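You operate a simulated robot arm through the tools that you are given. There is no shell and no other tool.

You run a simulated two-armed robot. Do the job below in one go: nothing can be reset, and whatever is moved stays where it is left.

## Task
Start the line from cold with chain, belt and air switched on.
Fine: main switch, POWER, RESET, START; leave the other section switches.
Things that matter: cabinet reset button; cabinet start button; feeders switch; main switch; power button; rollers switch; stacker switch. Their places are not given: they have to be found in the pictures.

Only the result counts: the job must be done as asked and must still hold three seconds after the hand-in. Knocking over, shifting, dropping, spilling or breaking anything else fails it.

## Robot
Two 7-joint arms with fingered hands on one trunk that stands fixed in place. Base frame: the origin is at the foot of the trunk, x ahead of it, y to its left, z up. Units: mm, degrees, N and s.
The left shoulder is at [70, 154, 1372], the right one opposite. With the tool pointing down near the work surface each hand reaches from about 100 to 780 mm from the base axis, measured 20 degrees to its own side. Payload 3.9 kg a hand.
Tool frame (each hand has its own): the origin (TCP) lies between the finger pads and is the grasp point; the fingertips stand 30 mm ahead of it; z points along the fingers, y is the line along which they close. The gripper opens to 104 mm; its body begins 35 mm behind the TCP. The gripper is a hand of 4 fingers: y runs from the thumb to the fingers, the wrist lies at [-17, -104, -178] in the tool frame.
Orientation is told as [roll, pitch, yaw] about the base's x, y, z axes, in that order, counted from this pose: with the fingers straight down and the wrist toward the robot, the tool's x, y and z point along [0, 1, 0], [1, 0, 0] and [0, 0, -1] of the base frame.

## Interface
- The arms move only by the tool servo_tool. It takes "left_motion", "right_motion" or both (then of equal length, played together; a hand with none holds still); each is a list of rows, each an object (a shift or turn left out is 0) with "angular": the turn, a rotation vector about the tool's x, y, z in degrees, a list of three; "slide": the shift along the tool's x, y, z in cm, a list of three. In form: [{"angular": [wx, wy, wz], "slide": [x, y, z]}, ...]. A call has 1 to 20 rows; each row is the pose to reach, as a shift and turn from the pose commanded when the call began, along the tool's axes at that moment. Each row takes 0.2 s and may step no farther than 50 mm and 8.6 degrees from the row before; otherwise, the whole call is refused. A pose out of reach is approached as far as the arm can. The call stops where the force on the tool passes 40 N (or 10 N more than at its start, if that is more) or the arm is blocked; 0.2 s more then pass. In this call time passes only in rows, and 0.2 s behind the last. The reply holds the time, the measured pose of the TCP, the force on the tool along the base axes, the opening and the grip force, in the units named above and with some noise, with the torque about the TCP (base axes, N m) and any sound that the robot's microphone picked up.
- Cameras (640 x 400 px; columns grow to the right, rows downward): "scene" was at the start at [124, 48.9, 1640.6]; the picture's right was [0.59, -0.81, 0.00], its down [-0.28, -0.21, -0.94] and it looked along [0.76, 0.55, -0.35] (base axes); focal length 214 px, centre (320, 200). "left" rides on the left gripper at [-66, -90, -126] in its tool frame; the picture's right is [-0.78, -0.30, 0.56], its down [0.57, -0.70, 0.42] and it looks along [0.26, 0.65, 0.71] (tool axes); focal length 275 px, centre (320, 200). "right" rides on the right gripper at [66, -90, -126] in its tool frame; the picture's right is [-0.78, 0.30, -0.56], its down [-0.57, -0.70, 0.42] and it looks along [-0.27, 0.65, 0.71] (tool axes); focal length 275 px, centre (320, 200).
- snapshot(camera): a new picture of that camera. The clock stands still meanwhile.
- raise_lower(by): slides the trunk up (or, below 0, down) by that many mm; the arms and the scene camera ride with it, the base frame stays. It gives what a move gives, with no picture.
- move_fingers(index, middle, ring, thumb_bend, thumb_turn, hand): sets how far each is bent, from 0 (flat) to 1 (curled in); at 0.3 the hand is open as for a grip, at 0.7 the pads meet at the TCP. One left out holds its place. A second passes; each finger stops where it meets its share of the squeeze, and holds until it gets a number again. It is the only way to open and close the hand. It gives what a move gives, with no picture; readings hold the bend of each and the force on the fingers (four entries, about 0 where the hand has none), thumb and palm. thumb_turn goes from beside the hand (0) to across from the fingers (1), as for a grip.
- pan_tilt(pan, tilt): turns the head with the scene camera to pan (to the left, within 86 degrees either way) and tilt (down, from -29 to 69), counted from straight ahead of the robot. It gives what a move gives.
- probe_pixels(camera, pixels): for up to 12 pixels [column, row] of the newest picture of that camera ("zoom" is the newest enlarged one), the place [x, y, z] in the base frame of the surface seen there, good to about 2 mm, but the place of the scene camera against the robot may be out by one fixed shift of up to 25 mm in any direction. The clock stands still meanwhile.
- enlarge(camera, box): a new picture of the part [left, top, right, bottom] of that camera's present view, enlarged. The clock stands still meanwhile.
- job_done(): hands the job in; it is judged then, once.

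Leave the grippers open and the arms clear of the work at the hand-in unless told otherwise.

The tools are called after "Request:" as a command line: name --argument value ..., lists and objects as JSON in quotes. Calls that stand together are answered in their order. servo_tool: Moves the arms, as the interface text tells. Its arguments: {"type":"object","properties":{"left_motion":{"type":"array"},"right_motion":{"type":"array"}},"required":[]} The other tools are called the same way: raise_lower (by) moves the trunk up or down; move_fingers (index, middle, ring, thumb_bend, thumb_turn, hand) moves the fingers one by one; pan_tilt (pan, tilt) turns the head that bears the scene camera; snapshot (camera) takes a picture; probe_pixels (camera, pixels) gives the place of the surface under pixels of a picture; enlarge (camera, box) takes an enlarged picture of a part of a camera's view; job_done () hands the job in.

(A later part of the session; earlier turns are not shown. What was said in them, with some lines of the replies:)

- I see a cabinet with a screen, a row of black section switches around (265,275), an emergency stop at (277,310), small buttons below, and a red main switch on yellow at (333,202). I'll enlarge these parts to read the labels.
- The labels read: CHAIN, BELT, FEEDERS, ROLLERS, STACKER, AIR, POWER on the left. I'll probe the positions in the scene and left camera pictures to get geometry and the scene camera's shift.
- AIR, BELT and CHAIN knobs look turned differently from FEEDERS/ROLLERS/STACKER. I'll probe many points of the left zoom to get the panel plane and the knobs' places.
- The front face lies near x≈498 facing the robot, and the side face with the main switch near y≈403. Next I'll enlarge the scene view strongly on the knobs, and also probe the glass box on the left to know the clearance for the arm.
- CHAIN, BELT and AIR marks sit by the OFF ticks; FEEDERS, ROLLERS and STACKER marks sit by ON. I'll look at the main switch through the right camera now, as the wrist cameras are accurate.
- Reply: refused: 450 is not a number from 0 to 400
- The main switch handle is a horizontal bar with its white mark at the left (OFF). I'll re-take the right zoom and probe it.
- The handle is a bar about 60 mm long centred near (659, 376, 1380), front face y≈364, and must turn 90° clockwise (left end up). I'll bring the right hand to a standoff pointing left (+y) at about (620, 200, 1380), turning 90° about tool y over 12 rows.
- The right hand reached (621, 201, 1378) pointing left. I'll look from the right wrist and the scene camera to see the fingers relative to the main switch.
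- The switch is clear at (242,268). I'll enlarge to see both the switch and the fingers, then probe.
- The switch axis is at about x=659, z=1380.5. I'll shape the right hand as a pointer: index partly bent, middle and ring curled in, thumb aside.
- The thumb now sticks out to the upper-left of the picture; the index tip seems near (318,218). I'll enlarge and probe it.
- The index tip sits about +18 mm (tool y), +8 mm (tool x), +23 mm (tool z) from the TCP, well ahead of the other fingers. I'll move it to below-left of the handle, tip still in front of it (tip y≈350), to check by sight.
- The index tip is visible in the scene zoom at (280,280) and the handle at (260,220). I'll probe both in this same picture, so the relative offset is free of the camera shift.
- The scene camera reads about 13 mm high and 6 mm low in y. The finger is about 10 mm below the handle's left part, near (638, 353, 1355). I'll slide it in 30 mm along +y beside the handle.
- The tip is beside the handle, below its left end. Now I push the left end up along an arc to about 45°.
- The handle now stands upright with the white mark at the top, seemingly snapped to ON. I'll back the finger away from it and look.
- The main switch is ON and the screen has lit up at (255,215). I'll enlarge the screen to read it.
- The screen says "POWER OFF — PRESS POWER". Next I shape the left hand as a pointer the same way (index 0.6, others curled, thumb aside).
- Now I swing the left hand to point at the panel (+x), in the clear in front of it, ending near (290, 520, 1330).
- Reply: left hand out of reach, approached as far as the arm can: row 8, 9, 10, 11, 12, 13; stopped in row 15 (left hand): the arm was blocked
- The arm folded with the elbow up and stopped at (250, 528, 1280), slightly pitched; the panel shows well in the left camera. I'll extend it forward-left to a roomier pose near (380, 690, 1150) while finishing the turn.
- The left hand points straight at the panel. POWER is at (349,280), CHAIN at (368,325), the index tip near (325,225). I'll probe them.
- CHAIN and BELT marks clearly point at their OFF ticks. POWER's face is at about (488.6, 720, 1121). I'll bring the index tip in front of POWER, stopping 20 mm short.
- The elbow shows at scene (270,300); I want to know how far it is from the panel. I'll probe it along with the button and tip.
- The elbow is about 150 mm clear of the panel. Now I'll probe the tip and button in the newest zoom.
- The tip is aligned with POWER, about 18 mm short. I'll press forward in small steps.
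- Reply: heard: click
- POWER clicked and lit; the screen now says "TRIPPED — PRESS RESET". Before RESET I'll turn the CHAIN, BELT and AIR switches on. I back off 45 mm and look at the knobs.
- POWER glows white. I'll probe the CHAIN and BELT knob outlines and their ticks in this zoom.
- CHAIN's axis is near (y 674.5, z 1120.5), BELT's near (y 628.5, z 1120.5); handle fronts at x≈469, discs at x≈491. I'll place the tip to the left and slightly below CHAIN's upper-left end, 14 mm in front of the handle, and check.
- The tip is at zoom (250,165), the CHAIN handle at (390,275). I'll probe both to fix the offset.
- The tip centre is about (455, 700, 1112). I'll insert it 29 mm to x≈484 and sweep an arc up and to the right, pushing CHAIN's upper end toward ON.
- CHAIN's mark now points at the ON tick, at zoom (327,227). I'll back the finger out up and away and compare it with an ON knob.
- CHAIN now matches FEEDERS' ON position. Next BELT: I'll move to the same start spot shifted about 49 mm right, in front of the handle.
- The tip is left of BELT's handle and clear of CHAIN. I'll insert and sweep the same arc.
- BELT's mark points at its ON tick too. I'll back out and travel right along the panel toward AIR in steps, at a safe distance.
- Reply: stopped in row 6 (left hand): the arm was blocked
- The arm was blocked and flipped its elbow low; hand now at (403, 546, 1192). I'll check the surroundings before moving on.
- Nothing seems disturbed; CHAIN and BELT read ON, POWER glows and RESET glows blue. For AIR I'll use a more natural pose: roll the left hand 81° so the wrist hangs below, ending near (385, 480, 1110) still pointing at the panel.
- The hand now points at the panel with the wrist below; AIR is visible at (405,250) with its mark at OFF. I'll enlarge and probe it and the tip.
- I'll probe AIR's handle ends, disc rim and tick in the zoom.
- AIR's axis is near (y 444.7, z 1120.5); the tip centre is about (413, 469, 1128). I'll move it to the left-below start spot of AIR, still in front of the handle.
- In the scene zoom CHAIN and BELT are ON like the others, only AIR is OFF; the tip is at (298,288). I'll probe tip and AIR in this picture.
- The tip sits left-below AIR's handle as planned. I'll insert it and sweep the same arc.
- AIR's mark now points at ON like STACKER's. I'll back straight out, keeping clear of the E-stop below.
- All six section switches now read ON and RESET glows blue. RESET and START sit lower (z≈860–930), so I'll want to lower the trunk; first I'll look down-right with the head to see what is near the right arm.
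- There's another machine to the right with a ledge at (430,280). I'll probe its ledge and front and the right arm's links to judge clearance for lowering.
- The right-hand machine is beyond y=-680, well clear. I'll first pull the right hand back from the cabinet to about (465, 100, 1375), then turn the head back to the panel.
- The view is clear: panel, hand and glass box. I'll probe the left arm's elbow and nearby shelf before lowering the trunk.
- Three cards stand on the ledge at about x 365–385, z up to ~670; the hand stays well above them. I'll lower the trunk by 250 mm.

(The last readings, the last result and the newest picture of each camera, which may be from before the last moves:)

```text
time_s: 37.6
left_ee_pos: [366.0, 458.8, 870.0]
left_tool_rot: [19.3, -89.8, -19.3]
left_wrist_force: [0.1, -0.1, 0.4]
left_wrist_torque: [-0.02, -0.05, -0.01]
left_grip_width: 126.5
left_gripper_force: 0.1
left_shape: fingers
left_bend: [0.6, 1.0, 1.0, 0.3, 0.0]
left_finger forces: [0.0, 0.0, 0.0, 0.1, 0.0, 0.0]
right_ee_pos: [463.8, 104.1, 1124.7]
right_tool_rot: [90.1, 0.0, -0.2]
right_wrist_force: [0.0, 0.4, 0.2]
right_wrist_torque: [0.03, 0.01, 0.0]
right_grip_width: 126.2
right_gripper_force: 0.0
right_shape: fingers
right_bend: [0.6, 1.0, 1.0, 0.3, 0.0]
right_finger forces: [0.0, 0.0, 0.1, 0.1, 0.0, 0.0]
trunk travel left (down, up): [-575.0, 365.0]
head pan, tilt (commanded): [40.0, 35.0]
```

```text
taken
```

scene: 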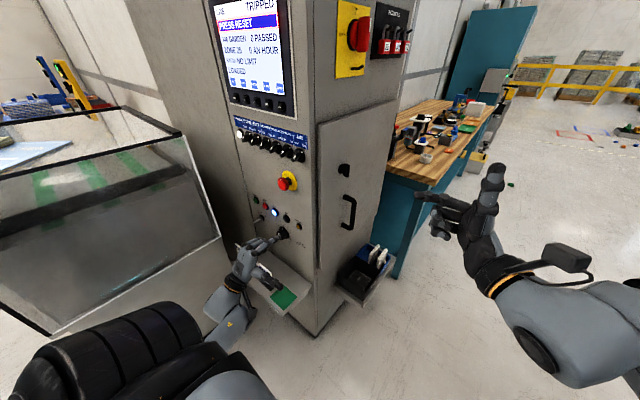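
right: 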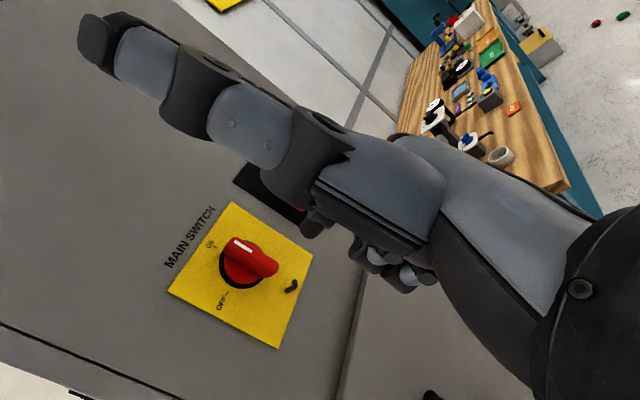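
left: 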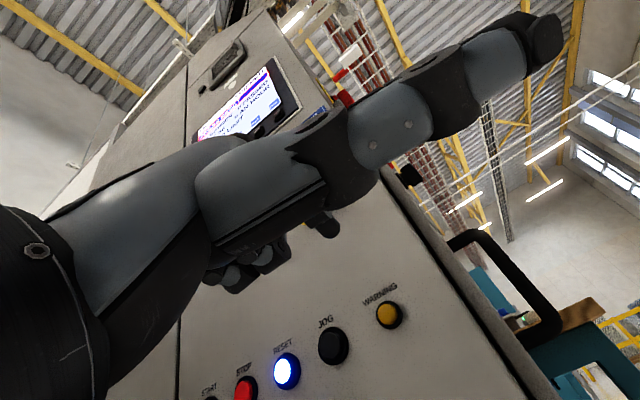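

RESET glows at (286,370) in the left view, START at (210,398). I'll probe these buttons and check the section switches in a scene zoom.

Request:
probe_pixels --camera "left" --pixels '[[286, 370], [280, 380], [293, 358], [246, 388], [333, 346], [210, 398], [325, 222], [333, 232]]'

Request:
enlarge --camera "scene" --box '[225, 90, 325, 250]'

```text
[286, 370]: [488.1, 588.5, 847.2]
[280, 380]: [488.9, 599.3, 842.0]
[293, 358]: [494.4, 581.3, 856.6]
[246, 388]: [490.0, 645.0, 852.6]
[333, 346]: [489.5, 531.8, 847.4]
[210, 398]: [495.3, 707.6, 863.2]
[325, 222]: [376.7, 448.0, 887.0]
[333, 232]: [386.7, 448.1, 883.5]
```

```text
2.50 times, centred on (275, 170) of scene
```

zoom: 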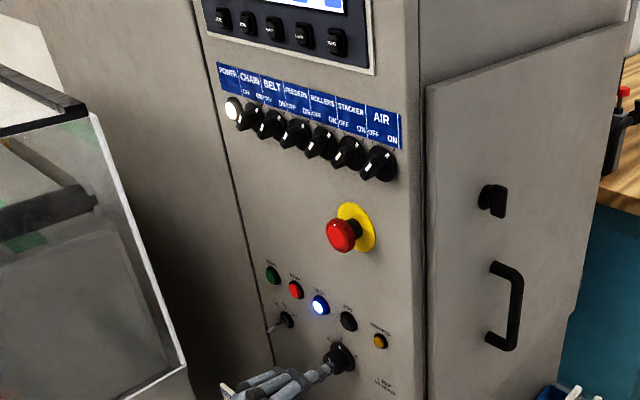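

RESET is at about (488.5, 590, 849), STOP y≈645, START y≈705. I'll probe the small lever and rotary knob below, to know what the hand must avoid.

Request:
enlarge --camera "scene" --box '[245, 190, 315, 250]'

Request:
probe_pixels --camera "scene" --pixels '[[255, 219], [261, 217], [266, 214], [253, 199], [263, 206], [273, 212], [284, 218], [297, 226]]'

```text
6.67 times, centred on (280, 220) of scene
```

zoom: 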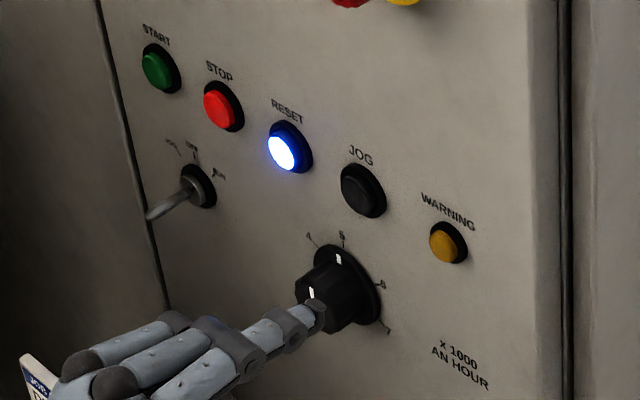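

```text
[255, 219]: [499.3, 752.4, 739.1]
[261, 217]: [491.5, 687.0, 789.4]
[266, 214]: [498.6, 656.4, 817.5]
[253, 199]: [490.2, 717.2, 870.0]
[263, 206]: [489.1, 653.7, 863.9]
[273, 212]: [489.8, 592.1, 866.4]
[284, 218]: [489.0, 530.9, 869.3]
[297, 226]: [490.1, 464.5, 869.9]
```

Request:
probe_pixels --camera "zoom" --pixels '[[150, 215], [165, 207], [180, 198], [205, 185], [155, 72], [170, 60], [218, 108], [282, 152], [330, 290], [338, 258], [310, 310], [320, 318]]'

```text
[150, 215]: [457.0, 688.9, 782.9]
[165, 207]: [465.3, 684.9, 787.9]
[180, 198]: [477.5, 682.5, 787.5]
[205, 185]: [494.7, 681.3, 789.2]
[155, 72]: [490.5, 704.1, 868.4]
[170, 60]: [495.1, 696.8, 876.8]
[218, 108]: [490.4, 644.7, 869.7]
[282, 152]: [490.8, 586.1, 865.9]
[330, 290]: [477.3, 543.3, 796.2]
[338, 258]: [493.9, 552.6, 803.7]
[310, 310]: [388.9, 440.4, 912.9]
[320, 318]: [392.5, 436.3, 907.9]
```

Lever tip is near (456, 694, 767) and the rotary knob near (y 548, z 780); both are clear of the approach. I'll move the tip in front of RESET, stopping 20 mm short.

Request:
servo_tool --left_motion '[{"slide": [3.6, -1.0, 0]}, {"slide": [7.2, -2.0, 0]}, {"slide": [10.8, -3.0, 0]}, {"slide": [14.25, -3.95, 0]}, {"slide": [14.25, -3.95, 3.8]}, {"slide": [14.25, -3.95, 7.6]}]'

Request:
snapshot --camera "left"

Request:
enlarge --camera "scene" --box '[225, 170, 325, 270]'

```text
time_s: 39.0
left_ee_pos: [441.7, 603.3, 829.3]
left_tool_rot: [4.9, -89.8, -4.8]
left_wrist_force: [-0.1, -0.1, -0.5]
left_wrist_torque: [0.02, 0.0, 0.01]
left_grip_width: 126.1
left_gripper_force: 0.1
left_shape: fingers
left_bend: [0.6, 1.0, 1.0, 0.3, 0.0]
left_finger forces: [0.0, 0.0, 0.0, 0.0, 0.0, 0.0]
right_ee_pos: [465.0, 104.9, 1123.1]
right_tool_rot: [90.0, 0.0, -0.2]
right_wrist_force: [0.4, -0.2, 0.2]
right_wrist_torque: [0.0, -0.01, 0.01]
right_grip_width: 126.2
right_gripper_force: 0.1
right_shape: fingers
right_bend: [0.6, 1.0, 1.0, 0.3, 0.0]
right_finger forces: [0.0, 0.0, 0.0, 0.0, 0.0, 0.1]
trunk travel left (down, up): [-575.0, 365.0]
head pan, tilt (commanded): [40.0, 35.0]
```

```text
taken
```

left: 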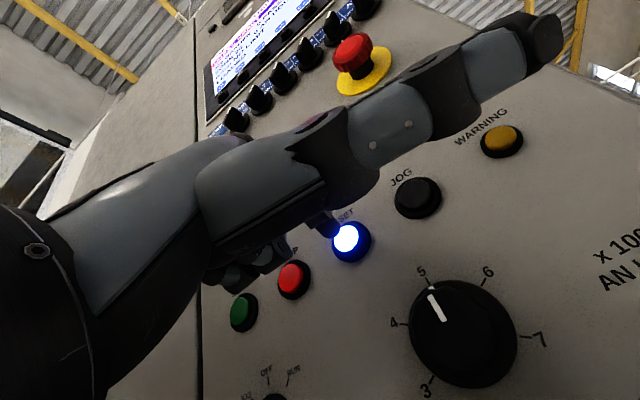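

```text
4.00 times, centred on (275, 220) of scene
```

zoom: 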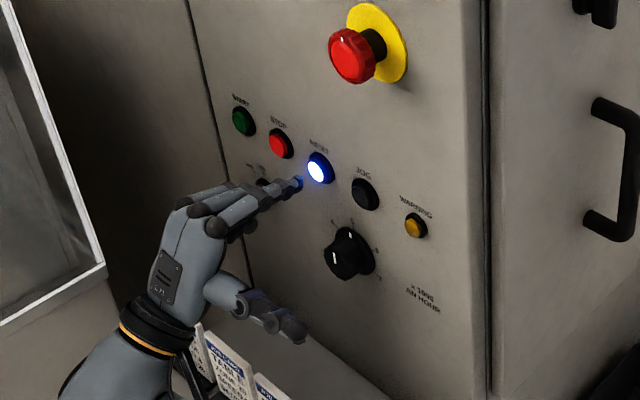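

The tip is near RESET at (325,225) in the left view, RESET at (345,238). I'll enlarge and probe to check alignment.

Request:
enlarge --camera "left" --box '[280, 180, 400, 290]'

Request:
probe_pixels --camera "left" --pixels '[[346, 239], [352, 230], [345, 250], [358, 245], [326, 226], [330, 232], [322, 232], [331, 222], [335, 240], [291, 279], [242, 312]]'

```text
3.64 times, centred on (340, 235) of left
```

zoom: 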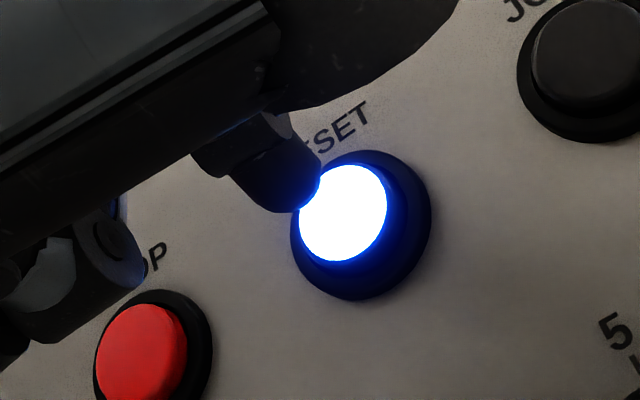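

```text
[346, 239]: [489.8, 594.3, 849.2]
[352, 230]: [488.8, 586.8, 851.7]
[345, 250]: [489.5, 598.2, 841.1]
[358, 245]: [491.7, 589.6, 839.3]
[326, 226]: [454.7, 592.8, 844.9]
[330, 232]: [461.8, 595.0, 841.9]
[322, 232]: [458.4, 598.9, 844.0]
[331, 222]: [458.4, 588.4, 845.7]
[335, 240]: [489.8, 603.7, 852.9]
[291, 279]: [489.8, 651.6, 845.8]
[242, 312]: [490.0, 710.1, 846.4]
```

The tip is centred on RESET, about 22 mm short. I'll press in.

Request:
servo_tool --left_motion '[{"slide": [0, 0, 1.2]}, {"slide": [0, 0, 1.9]}, {"slide": [0, 0, 2.3]}, {"slide": [0, 0, 2.6]}, {"slide": [0, 0, 2.8]}]'

Request:
enlarge --camera "scene" --box '[200, 0, 320, 130]'

```text
time_s: 40.2
left_ee_pos: [463.9, 602.3, 831.9]
left_tool_rot: [162.3, -89.8, -162.0]
left_wrist_force: [-33.7, -7.1, 0.4]
left_wrist_torque: [0.12, -0.7, -0.61]
left_grip_width: 124.9
left_gripper_force: 17.1
left_shape: fingers
left_bend: [0.62, 1.0, 1.0, 0.3, 0.0]
left_finger forces: [33.9, 0.1, 0.0, 0.0, 0.1, 0.0]
right_ee_pos: [459.0, 103.0, 1128.2]
right_tool_rot: [90.0, -0.4, -0.1]
right_wrist_force: [0.1, -0.5, -0.2]
right_wrist_torque: [0.0, -0.02, -0.02]
right_grip_width: 126.1
right_gripper_force: 0.1
right_shape: fingers
right_bend: [0.6, 1.0, 1.0, 0.3, 0.0]
right_finger forces: [0.0, 0.1, 0.1, 0.0, 0.0, 0.1]
trunk travel left (down, up): [-575.0, 365.0]
head pan, tilt (commanded): [40.0, 35.0]
heard: click
```

```text
3.08 times, centred on (260, 65) of scene
```

zoom: 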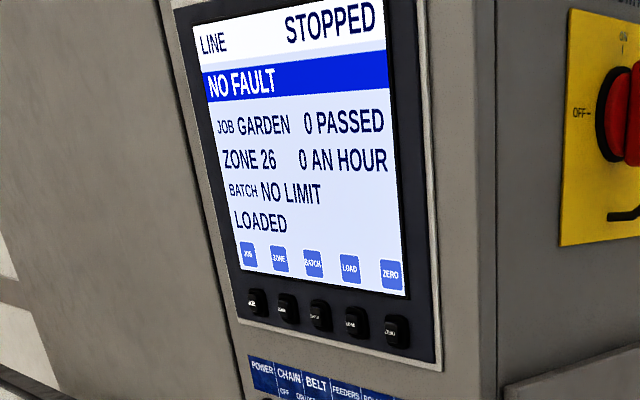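

RESET clicked: screen says "STOPPED — NO FAULT". Next is START; to gain reach I'll back off, raise the hand 200 mm, then lower the trunk 200 mm.

Request:
servo_tool --left_motion '[{"slide": [0, 0, -3]}, {"slide": [0, 0, -6.5]}, {"slide": [0, 4, -8.5]}, {"slide": [0, 8.5, -8.5]}, {"slide": [0, 13, -8.5]}, {"slide": [0, 17, -8.5]}, {"slide": [0, 20, -8.5]}]'

Request:
snapshot --camera "scene"

```text
time_s: 41.8
left_ee_pos: [386.5, 600.4, 1031.0]
left_tool_rot: [13.4, -89.7, -13.5]
left_wrist_force: [0.5, -0.4, -0.3]
left_wrist_torque: [-0.02, -0.04, -0.01]
left_grip_width: 126.5
left_gripper_force: 0.0
left_shape: fingers
left_bend: [0.6, 1.0, 1.0, 0.3, 0.0]
left_finger forces: [0.0, 0.0, 0.0, 0.1, 0.1, 0.1]
right_ee_pos: [464.1, 104.7, 1125.8]
right_tool_rot: [90.2, 0.0, -0.2]
right_wrist_force: [-0.2, -0.3, 0.8]
right_wrist_torque: [0.01, 0.03, -0.02]
right_grip_width: 126.1
right_gripper_force: 0.1
right_shape: fingers
right_bend: [0.6, 1.0, 1.0, 0.3, 0.0]
right_finger forces: [0.1, 0.1, 0.1, 0.1, 0.0, 0.1]
trunk travel left (down, up): [-575.0, 365.0]
head pan, tilt (commanded): [40.0, 35.0]
```

```text
taken
```

scene: 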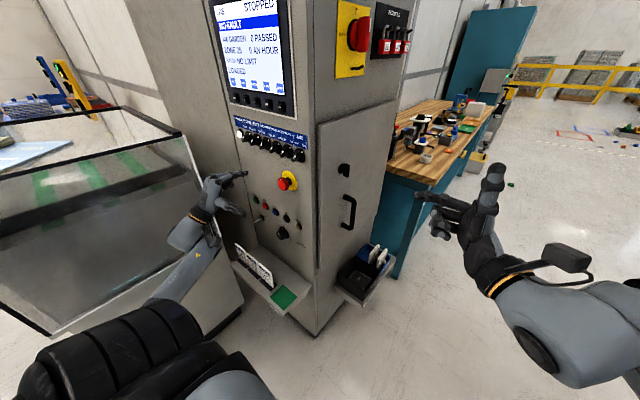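

The hand is raised and clear. I'll lower the trunk by 200 mm and look again.

Request:
raise_lower --by -200

Request:
pan_tilt --pan 45 --tilt 20

Request:
snapshot --camera "scene"

Request:
snapshot --camera "left"

```text
time_s: 44.0
left_ee_pos: [386.4, 601.7, 830.3]
left_tool_rot: [19.0, -89.8, -19.0]
left_wrist_force: [-1.0, 0.3, 0.5]
left_wrist_torque: [0.02, -0.01, 0.01]
left_grip_width: 126.4
left_gripper_force: 0.2
left_shape: fingers
left_bend: [0.6, 1.0, 1.0, 0.3, 0.0]
left_finger forces: [0.1, 0.1, 0.1, 0.1, 0.1, 0.0]
right_ee_pos: [464.8, 104.4, 924.7]
right_tool_rot: [90.1, 0.1, -0.2]
right_wrist_force: [0.8, 1.0, 0.1]
right_wrist_torque: [-0.01, -0.02, -0.05]
right_grip_width: 126.0
right_gripper_force: 0.1
right_shape: fingers
right_bend: [0.6, 1.0, 1.0, 0.3, 0.0]
right_finger forces: [0.1, 0.0, 0.0, 0.1, 0.0, 0.1]
trunk travel left (down, up): [-375.0, 565.0]
head pan, tilt (commanded): [40.0, 35.0]
```

```text
time_s: 44.8
left_ee_pos: [386.7, 600.7, 829.6]
left_tool_rot: [16.4, -89.8, -16.3]
left_wrist_force: [-0.2, -0.4, -0.5]
left_wrist_torque: [-0.02, -0.01, 0.0]
left_grip_width: 126.2
left_gripper_force: 0.1
left_shape: fingers
left_bend: [0.6, 1.0, 1.0, 0.3, 0.0]
left_finger forces: [0.0, 0.0, 0.0, 0.0, 0.1, 0.0]
right_ee_pos: [463.4, 105.0, 924.3]
right_tool_rot: [90.1, 0.1, -0.2]
right_wrist_force: [-0.3, 0.7, -1.0]
right_wrist_torque: [0.01, 0.04, -0.03]
right_grip_width: 126.2
right_gripper_force: 0.0
right_shape: fingers
right_bend: [0.6, 1.0, 1.0, 0.3, 0.0]
right_finger forces: [0.1, 0.1, 0.0, 0.0, 0.0, 0.0]
trunk travel left (down, up): [-375.0, 565.0]
head pan, tilt (commanded): [45.0, 20.0]
```

```text
taken
```

scene: 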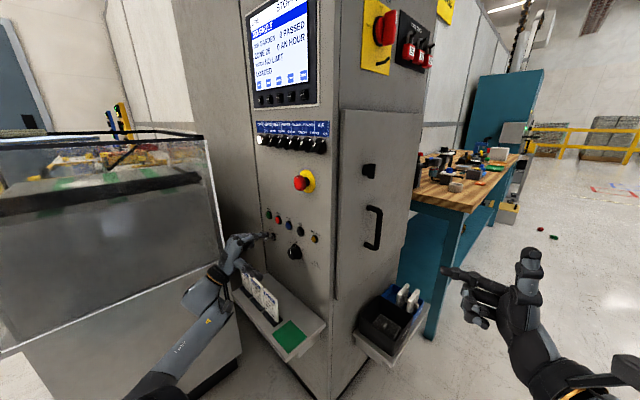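

```text
taken
```

left: 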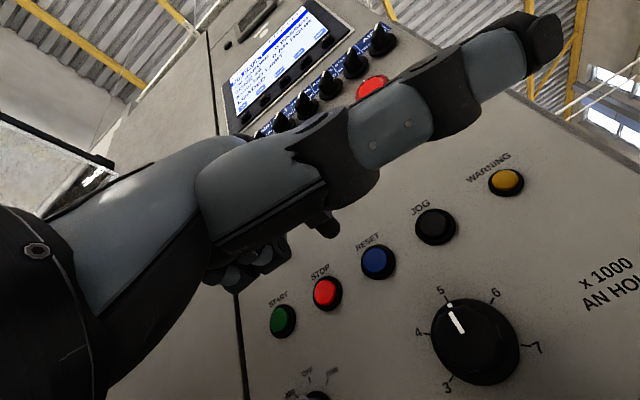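

START is at (282,322) in the left view. I'll probe it.

Request:
probe_pixels --camera "left" --pixels '[[282, 322], [278, 330], [287, 312], [292, 325], [271, 318], [376, 262], [326, 293], [325, 225], [332, 232]]'

Request:
probe_pixels --camera "scene" --pixels '[[205, 250], [215, 240], [193, 290], [240, 285], [215, 310], [190, 340], [270, 237], [238, 265], [196, 215]]'

```text
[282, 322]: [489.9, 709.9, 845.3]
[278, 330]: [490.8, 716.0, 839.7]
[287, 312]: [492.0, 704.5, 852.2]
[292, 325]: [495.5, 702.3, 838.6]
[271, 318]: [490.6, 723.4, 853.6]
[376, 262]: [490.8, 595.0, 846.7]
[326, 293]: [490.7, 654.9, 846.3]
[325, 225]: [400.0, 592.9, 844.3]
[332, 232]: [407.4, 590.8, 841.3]
```

```text
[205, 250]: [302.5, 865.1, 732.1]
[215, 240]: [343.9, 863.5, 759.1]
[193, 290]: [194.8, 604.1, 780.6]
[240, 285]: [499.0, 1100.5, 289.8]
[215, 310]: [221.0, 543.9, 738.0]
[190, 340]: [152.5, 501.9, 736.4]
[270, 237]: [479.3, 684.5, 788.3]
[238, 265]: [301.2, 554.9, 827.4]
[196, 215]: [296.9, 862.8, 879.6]
```

START's centre is about (490, 710, 848), 117 mm left of RESET. I'll slide over at this distance, then forward to 22 mm short.

Request:
servo_tool --left_motion '[{"slide": [4, 0, 0]}, {"slide": [8, 0, 0]}, {"slide": [11.7, 0, 0]}, {"slide": [11.7, 0, 2.8]}, {"slide": [11.7, 0, 5.5]}]'

Request:
enlarge --camera "left" --box '[280, 180, 400, 290]'

Request:
snapshot --camera "scene"

```text
time_s: 46.0
left_ee_pos: [442.7, 718.4, 830.1]
left_tool_rot: [12.9, -89.8, -12.9]
left_wrist_force: [0.2, 0.2, -0.2]
left_wrist_torque: [0.0, -0.04, 0.0]
left_grip_width: 126.4
left_gripper_force: 0.1
left_shape: fingers
left_bend: [0.6, 1.0, 1.0, 0.3, 0.0]
left_finger forces: [0.0, 0.1, 0.0, 0.1, 0.0, 0.0]
right_ee_pos: [463.8, 103.2, 924.4]
right_tool_rot: [90.0, 0.1, -0.1]
right_wrist_force: [0.1, 0.4, -0.6]
right_wrist_torque: [0.03, -0.02, 0.04]
right_grip_width: 126.0
right_gripper_force: 0.0
right_shape: fingers
right_bend: [0.6, 1.0, 1.0, 0.3, 0.0]
right_finger forces: [0.0, 0.0, 0.0, 0.1, 0.1, 0.1]
trunk travel left (down, up): [-375.0, 565.0]
head pan, tilt (commanded): [45.0, 20.0]
```

```text
3.64 times, centred on (340, 235) of left
```

zoom: 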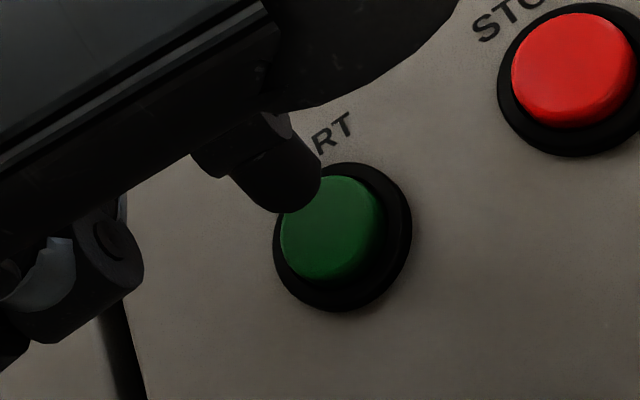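

```text
taken
```

scene: 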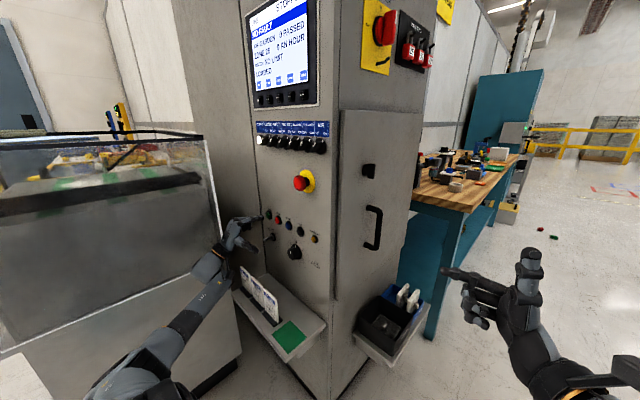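

Compared with RESET's alignment, START's face sits slightly left and lower of the tip. I'll probe to adjust.

Request:
probe_pixels --camera "zoom" --pixels '[[332, 228], [370, 190], [300, 265], [300, 215], [370, 250], [275, 180], [315, 190], [285, 205], [260, 205], [310, 165]]'

```text
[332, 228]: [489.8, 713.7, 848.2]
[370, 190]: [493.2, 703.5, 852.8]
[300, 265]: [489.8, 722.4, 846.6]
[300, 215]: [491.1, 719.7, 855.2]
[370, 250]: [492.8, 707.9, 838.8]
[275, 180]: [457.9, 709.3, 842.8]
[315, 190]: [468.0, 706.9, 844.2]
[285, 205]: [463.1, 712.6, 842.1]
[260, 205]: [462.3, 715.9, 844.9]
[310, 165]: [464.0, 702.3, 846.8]
```

START's face centre is at y≈713, the tip at y≈709.5. I'll shift 3 mm left and press in gently.

Request:
servo_tool --left_motion '[{"slide": [0.3, -0.1, 1.0]}, {"slide": [0.3, -0.1, 1.8]}, {"slide": [0.3, -0.1, 2.2]}, {"slide": [0.3, -0.1, 2.5]}, {"slide": [0.3, -0.1, 2.65]}]'

Request:
enlarge --camera "scene" --box '[230, 0, 350, 130]'

```text
time_s: 47.2
left_ee_pos: [463.9, 722.5, 830.5]
left_tool_rot: [178.6, -89.8, -178.6]
left_wrist_force: [-27.9, -2.9, 1.7]
left_wrist_torque: [0.04, -0.58, -0.42]
left_grip_width: 125.3
left_gripper_force: 13.8
left_shape: fingers
left_bend: [0.62, 1.0, 1.0, 0.3, 0.0]
left_finger forces: [27.5, 0.0, 0.1, 0.0, 0.0, 0.0]
right_ee_pos: [460.1, 104.7, 926.6]
right_tool_rot: [90.0, -0.1, -0.1]
right_wrist_force: [-0.1, -0.5, 0.5]
right_wrist_torque: [-0.01, 0.0, -0.01]
right_grip_width: 126.0
right_gripper_force: 0.0
right_shape: fingers
right_bend: [0.6, 1.0, 1.0, 0.3, 0.0]
right_finger forces: [0.1, 0.0, 0.0, 0.0, 0.0, 0.0]
trunk travel left (down, up): [-375.0, 565.0]
head pan, tilt (commanded): [45.0, 20.0]
heard: click
```

```text
3.08 times, centred on (290, 65) of scene
```

zoom: 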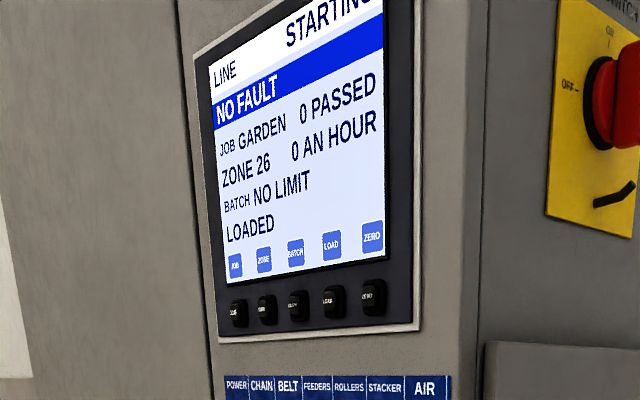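

START clicked and the screen shows "STARTING — NO FAULT". I'll release by backing straight out and watch the screen.

Request:
servo_tool --left_motion '[{"slide": [0, 0, -3]}, {"slide": [0, 0, -6.5]}, {"slide": [-2, 0.5, -10]}, {"slide": [-6, 1, -12]}, {"slide": [-10, 2, -12]}]'

Request:
enlarge --camera "scene" --box '[230, 0, 350, 130]'

Request:
enlarge --camera "scene" --box '[245, 110, 345, 260]'

Request:
snapshot --camera "scene"

```text
time_s: 48.4
left_ee_pos: [349.7, 620.7, 850.3]
left_tool_rot: [40.1, -89.7, -40.1]
left_wrist_force: [0.7, -0.6, 0.3]
left_wrist_torque: [-0.03, 0.03, 0.02]
left_grip_width: 126.4
left_gripper_force: 0.1
left_shape: fingers
left_bend: [0.6, 1.0, 1.0, 0.3, 0.0]
left_finger forces: [0.0, 0.0, 0.1, 0.0, 0.0, 0.1]
right_ee_pos: [464.1, 104.8, 926.0]
right_tool_rot: [90.1, 0.0, -0.1]
right_wrist_force: [-0.7, -0.1, -0.3]
right_wrist_torque: [0.01, -0.01, -0.02]
right_grip_width: 126.3
right_gripper_force: 0.1
right_shape: fingers
right_bend: [0.6, 1.0, 1.0, 0.3, 0.0]
right_finger forces: [0.0, 0.0, 0.1, 0.1, 0.1, 0.0]
trunk travel left (down, up): [-375.0, 565.0]
head pan, tilt (commanded): [45.0, 20.0]
```

```text
3.08 times, centred on (290, 65) of scene
```

zoom: 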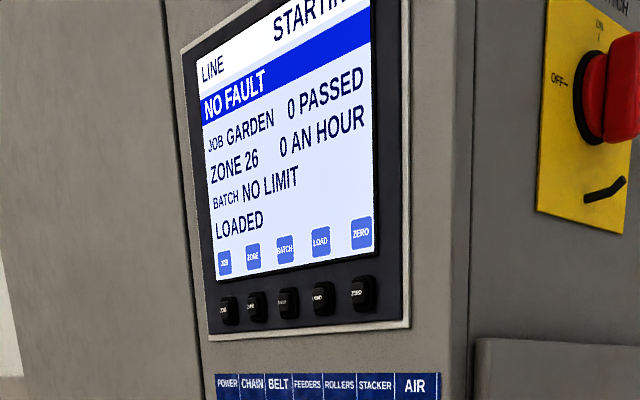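

```text
2.67 times, centred on (295, 185) of scene
```

zoom: 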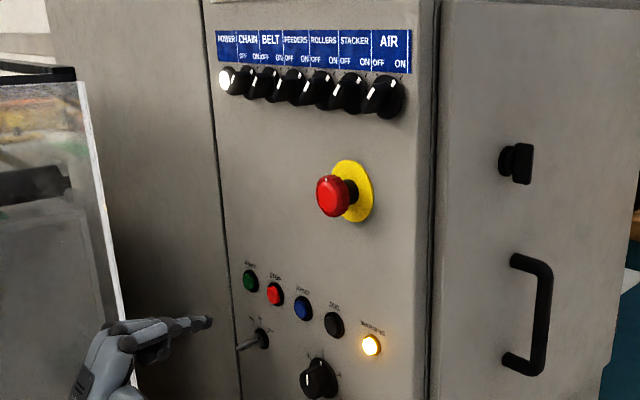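

```text
taken
```

scene: 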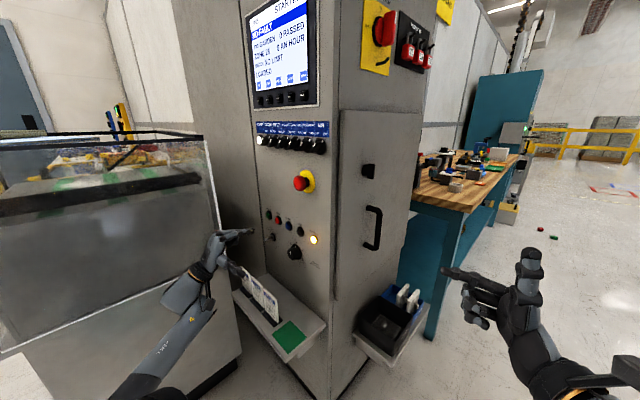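

The yellow WARNING lamp is lit during start-up. While it starts, I'll open the left hand, which is clear of everything.

Request:
move_fingers --hand "left" --index 0.3 --middle 0.3 --ring 0.3 --thumb_bend 0.3 --thumb_turn 0.97

Request:
move_fingers --hand "right" --index 0.3 --middle 0.3 --ring 0.3 --thumb_bend 0.3 --thumb_turn 0.97

Request:
snapshot --camera "scene"

Request:
enlarge --camera "scene" --box '[230, 0, 350, 130]'

```text
time_s: 49.4
left_ee_pos: [350.8, 621.6, 849.0]
left_tool_rot: [15.8, -89.8, -15.9]
left_wrist_force: [-0.1, 0.0, 0.1]
left_wrist_torque: [0.0, 0.02, 0.02]
left_grip_width: 104.7
left_gripper_force: 0.0
left_shape: fingers
left_bend: [0.3, 0.3, 0.3, 0.3, 0.94]
left_finger forces: [0.1, 0.1, 0.0, 0.1, 0.1, 0.0]
right_ee_pos: [464.5, 104.2, 925.1]
right_tool_rot: [90.1, 0.0, -0.2]
right_wrist_force: [0.0, -0.1, -0.2]
right_wrist_torque: [0.05, -0.02, 0.03]
right_grip_width: 126.5
right_gripper_force: 0.0
right_shape: fingers
right_bend: [0.6, 1.0, 1.0, 0.3, 0.0]
right_finger forces: [0.1, 0.1, 0.0, 0.0, 0.1, 0.1]
trunk travel left (down, up): [-375.0, 565.0]
head pan, tilt (commanded): [45.0, 20.0]
```

```text
time_s: 50.4
left_ee_pos: [350.5, 622.1, 848.4]
left_tool_rot: [17.9, -89.9, -17.9]
left_wrist_force: [-0.6, 0.7, -0.5]
left_wrist_torque: [0.0, -0.01, -0.03]
left_grip_width: 104.6
left_gripper_force: 0.1
left_shape: fingers
left_bend: [0.3, 0.3, 0.3, 0.3, 0.94]
left_finger forces: [0.1, 0.1, 0.0, 0.0, 0.0, 0.1]
right_ee_pos: [464.4, 104.2, 924.3]
right_tool_rot: [90.1, 0.0, -0.3]
right_wrist_force: [-0.7, -0.4, -0.3]
right_wrist_torque: [0.0, -0.01, 0.03]
right_grip_width: 104.5
right_gripper_force: 0.2
right_shape: fingers
right_bend: [0.3, 0.3, 0.3, 0.3, 0.94]
right_finger forces: [0.1, 0.1, 0.0, 0.0, 0.0, 0.0]
trunk travel left (down, up): [-375.0, 565.0]
head pan, tilt (commanded): [45.0, 20.0]
```

```text
taken
```

scene: 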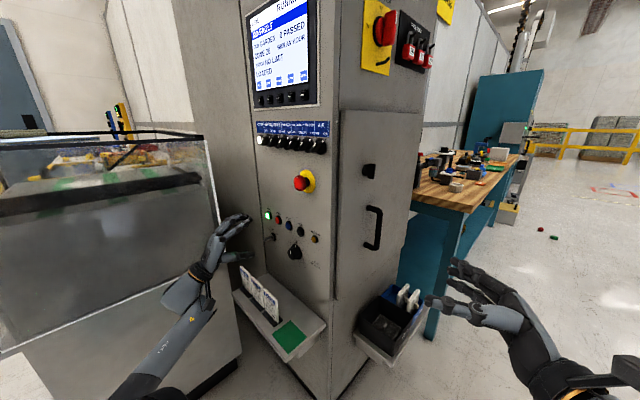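

```text
3.08 times, centred on (290, 65) of scene
```

zoom: 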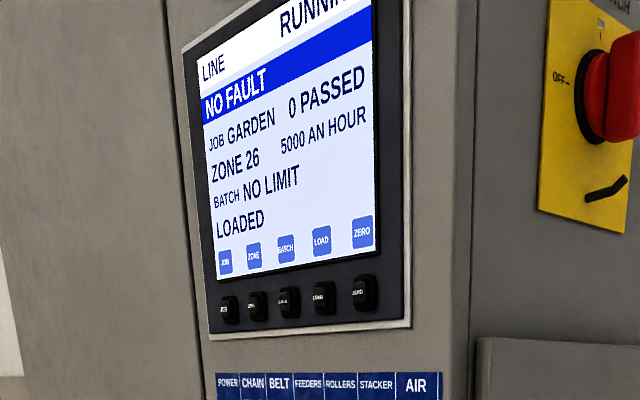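

The screen shows "RUNNING — NO FAULT, 5000 an hour" and START is lit. I'll pull the left hand a bit further back and verify everything stays stable.

Request:
servo_tool --left_motion '[{"slide": [0, 1.5, -1]}, {"slide": [-2, 3.5, -2]}, {"slide": [-4, 5.5, -2.5]}, {"slide": [-6, 7, -3]}, {"slide": [-8, 8, -3]}, {"slide": [-8, 8, -3]}, {"slide": [-8, 8, -3]}, {"slide": [-8, 8, -3]}, {"slide": [-8, 8, -3]}, {"slide": [-8, 8, -3]}]'

Request:
snapshot --camera "scene"

Request:
enlarge --camera "scene" --box '[245, 0, 345, 150]'

Request:
enlarge --camera "scene" --box '[245, 110, 345, 260]'

Request:
enlarge --camera "scene" --box '[250, 115, 340, 165]'

```text
time_s: 52.6
left_ee_pos: [319.0, 540.1, 928.0]
left_tool_rot: [17.2, -89.8, -17.2]
left_wrist_force: [0.5, -0.4, -0.1]
left_wrist_torque: [-0.01, -0.01, 0.04]
left_grip_width: 104.4
left_gripper_force: 0.1
left_shape: fingers
left_bend: [0.3, 0.3, 0.3, 0.3, 0.94]
left_finger forces: [0.1, 0.0, 0.1, 0.0, 0.0, 0.1]
right_ee_pos: [464.0, 103.2, 924.8]
right_tool_rot: [90.0, -0.1, -0.2]
right_wrist_force: [-0.7, -0.3, -0.2]
right_wrist_torque: [0.0, -0.05, -0.03]
right_grip_width: 104.5
right_gripper_force: 0.0
right_shape: fingers
right_bend: [0.3, 0.3, 0.3, 0.3, 0.94]
right_finger forces: [0.0, 0.0, 0.0, 0.0, 0.0, 0.1]
trunk travel left (down, up): [-375.0, 565.0]
head pan, tilt (commanded): [45.0, 20.0]
```

```text
taken
```

scene: 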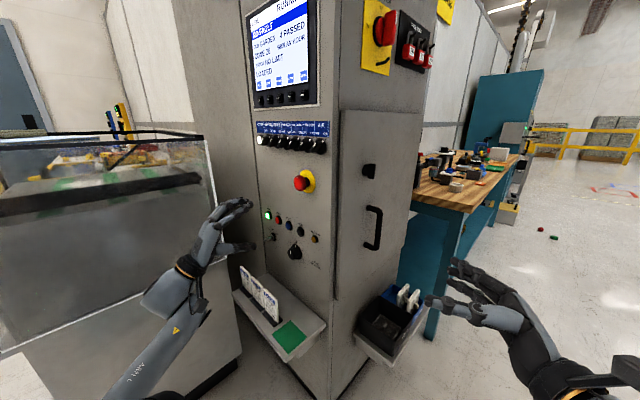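

```text
2.67 times, centred on (295, 75) of scene
```

zoom: 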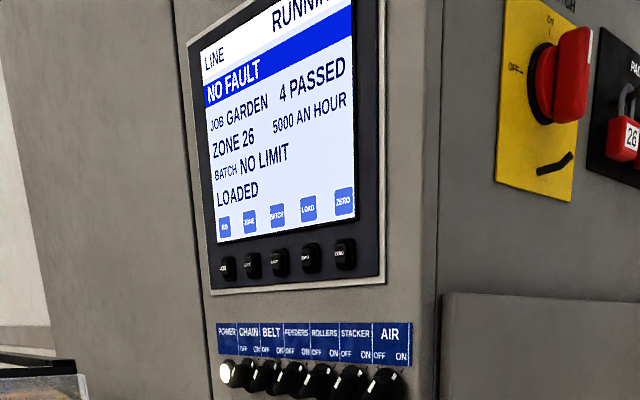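

```text
2.67 times, centred on (295, 185) of scene
```

zoom: 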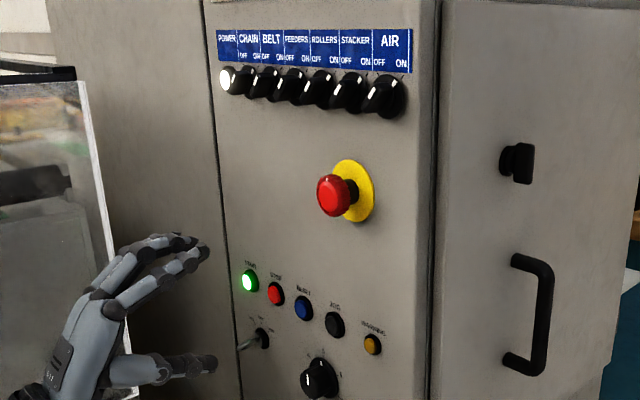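

```text
7.11 times, centred on (295, 140) of scene
```

zoom: 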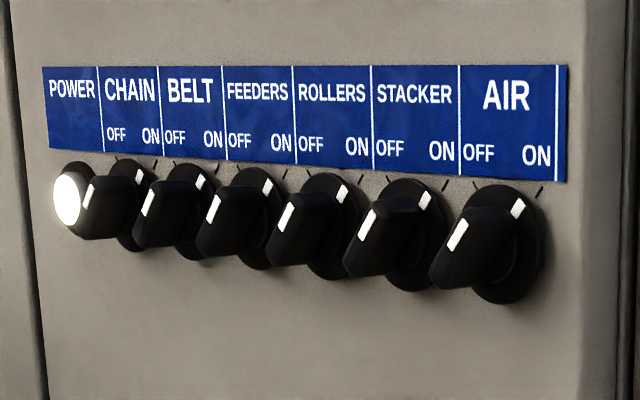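

The line is RUNNING with no fault. START is lit, the main switch is ON, and CHAIN, BELT and AIR are at ON. FEEDERS, ROLLERS and STACKER are still where I found them. Both hands are open and clear, so I'm handing the job in.

Request:
job_done

```text
The job is handed in.
```

The line is running from cold. The screen reads RUNNING, NO FAULT at 5000 an hour, and it had counted 4 passed when I handed the job in.

- **Main switch:** turned from OFF to ON.
- **Section switches:** CHAIN, BELT and AIR were at OFF, and I turned each to ON after POWER and before RESET. FEEDERS, ROLLERS and STACKER were already at ON and I left them there.
- **Buttons:** I pressed POWER, RESET and START in that order. Each one clicked, and the screen moved on each time.

While I was moving from BELT towards AIR, the left arm was blocked once and swung into a different pose. I checked the pictures afterwards and saw nothing touched or moved. Both hands are open and clear of the cabinet.
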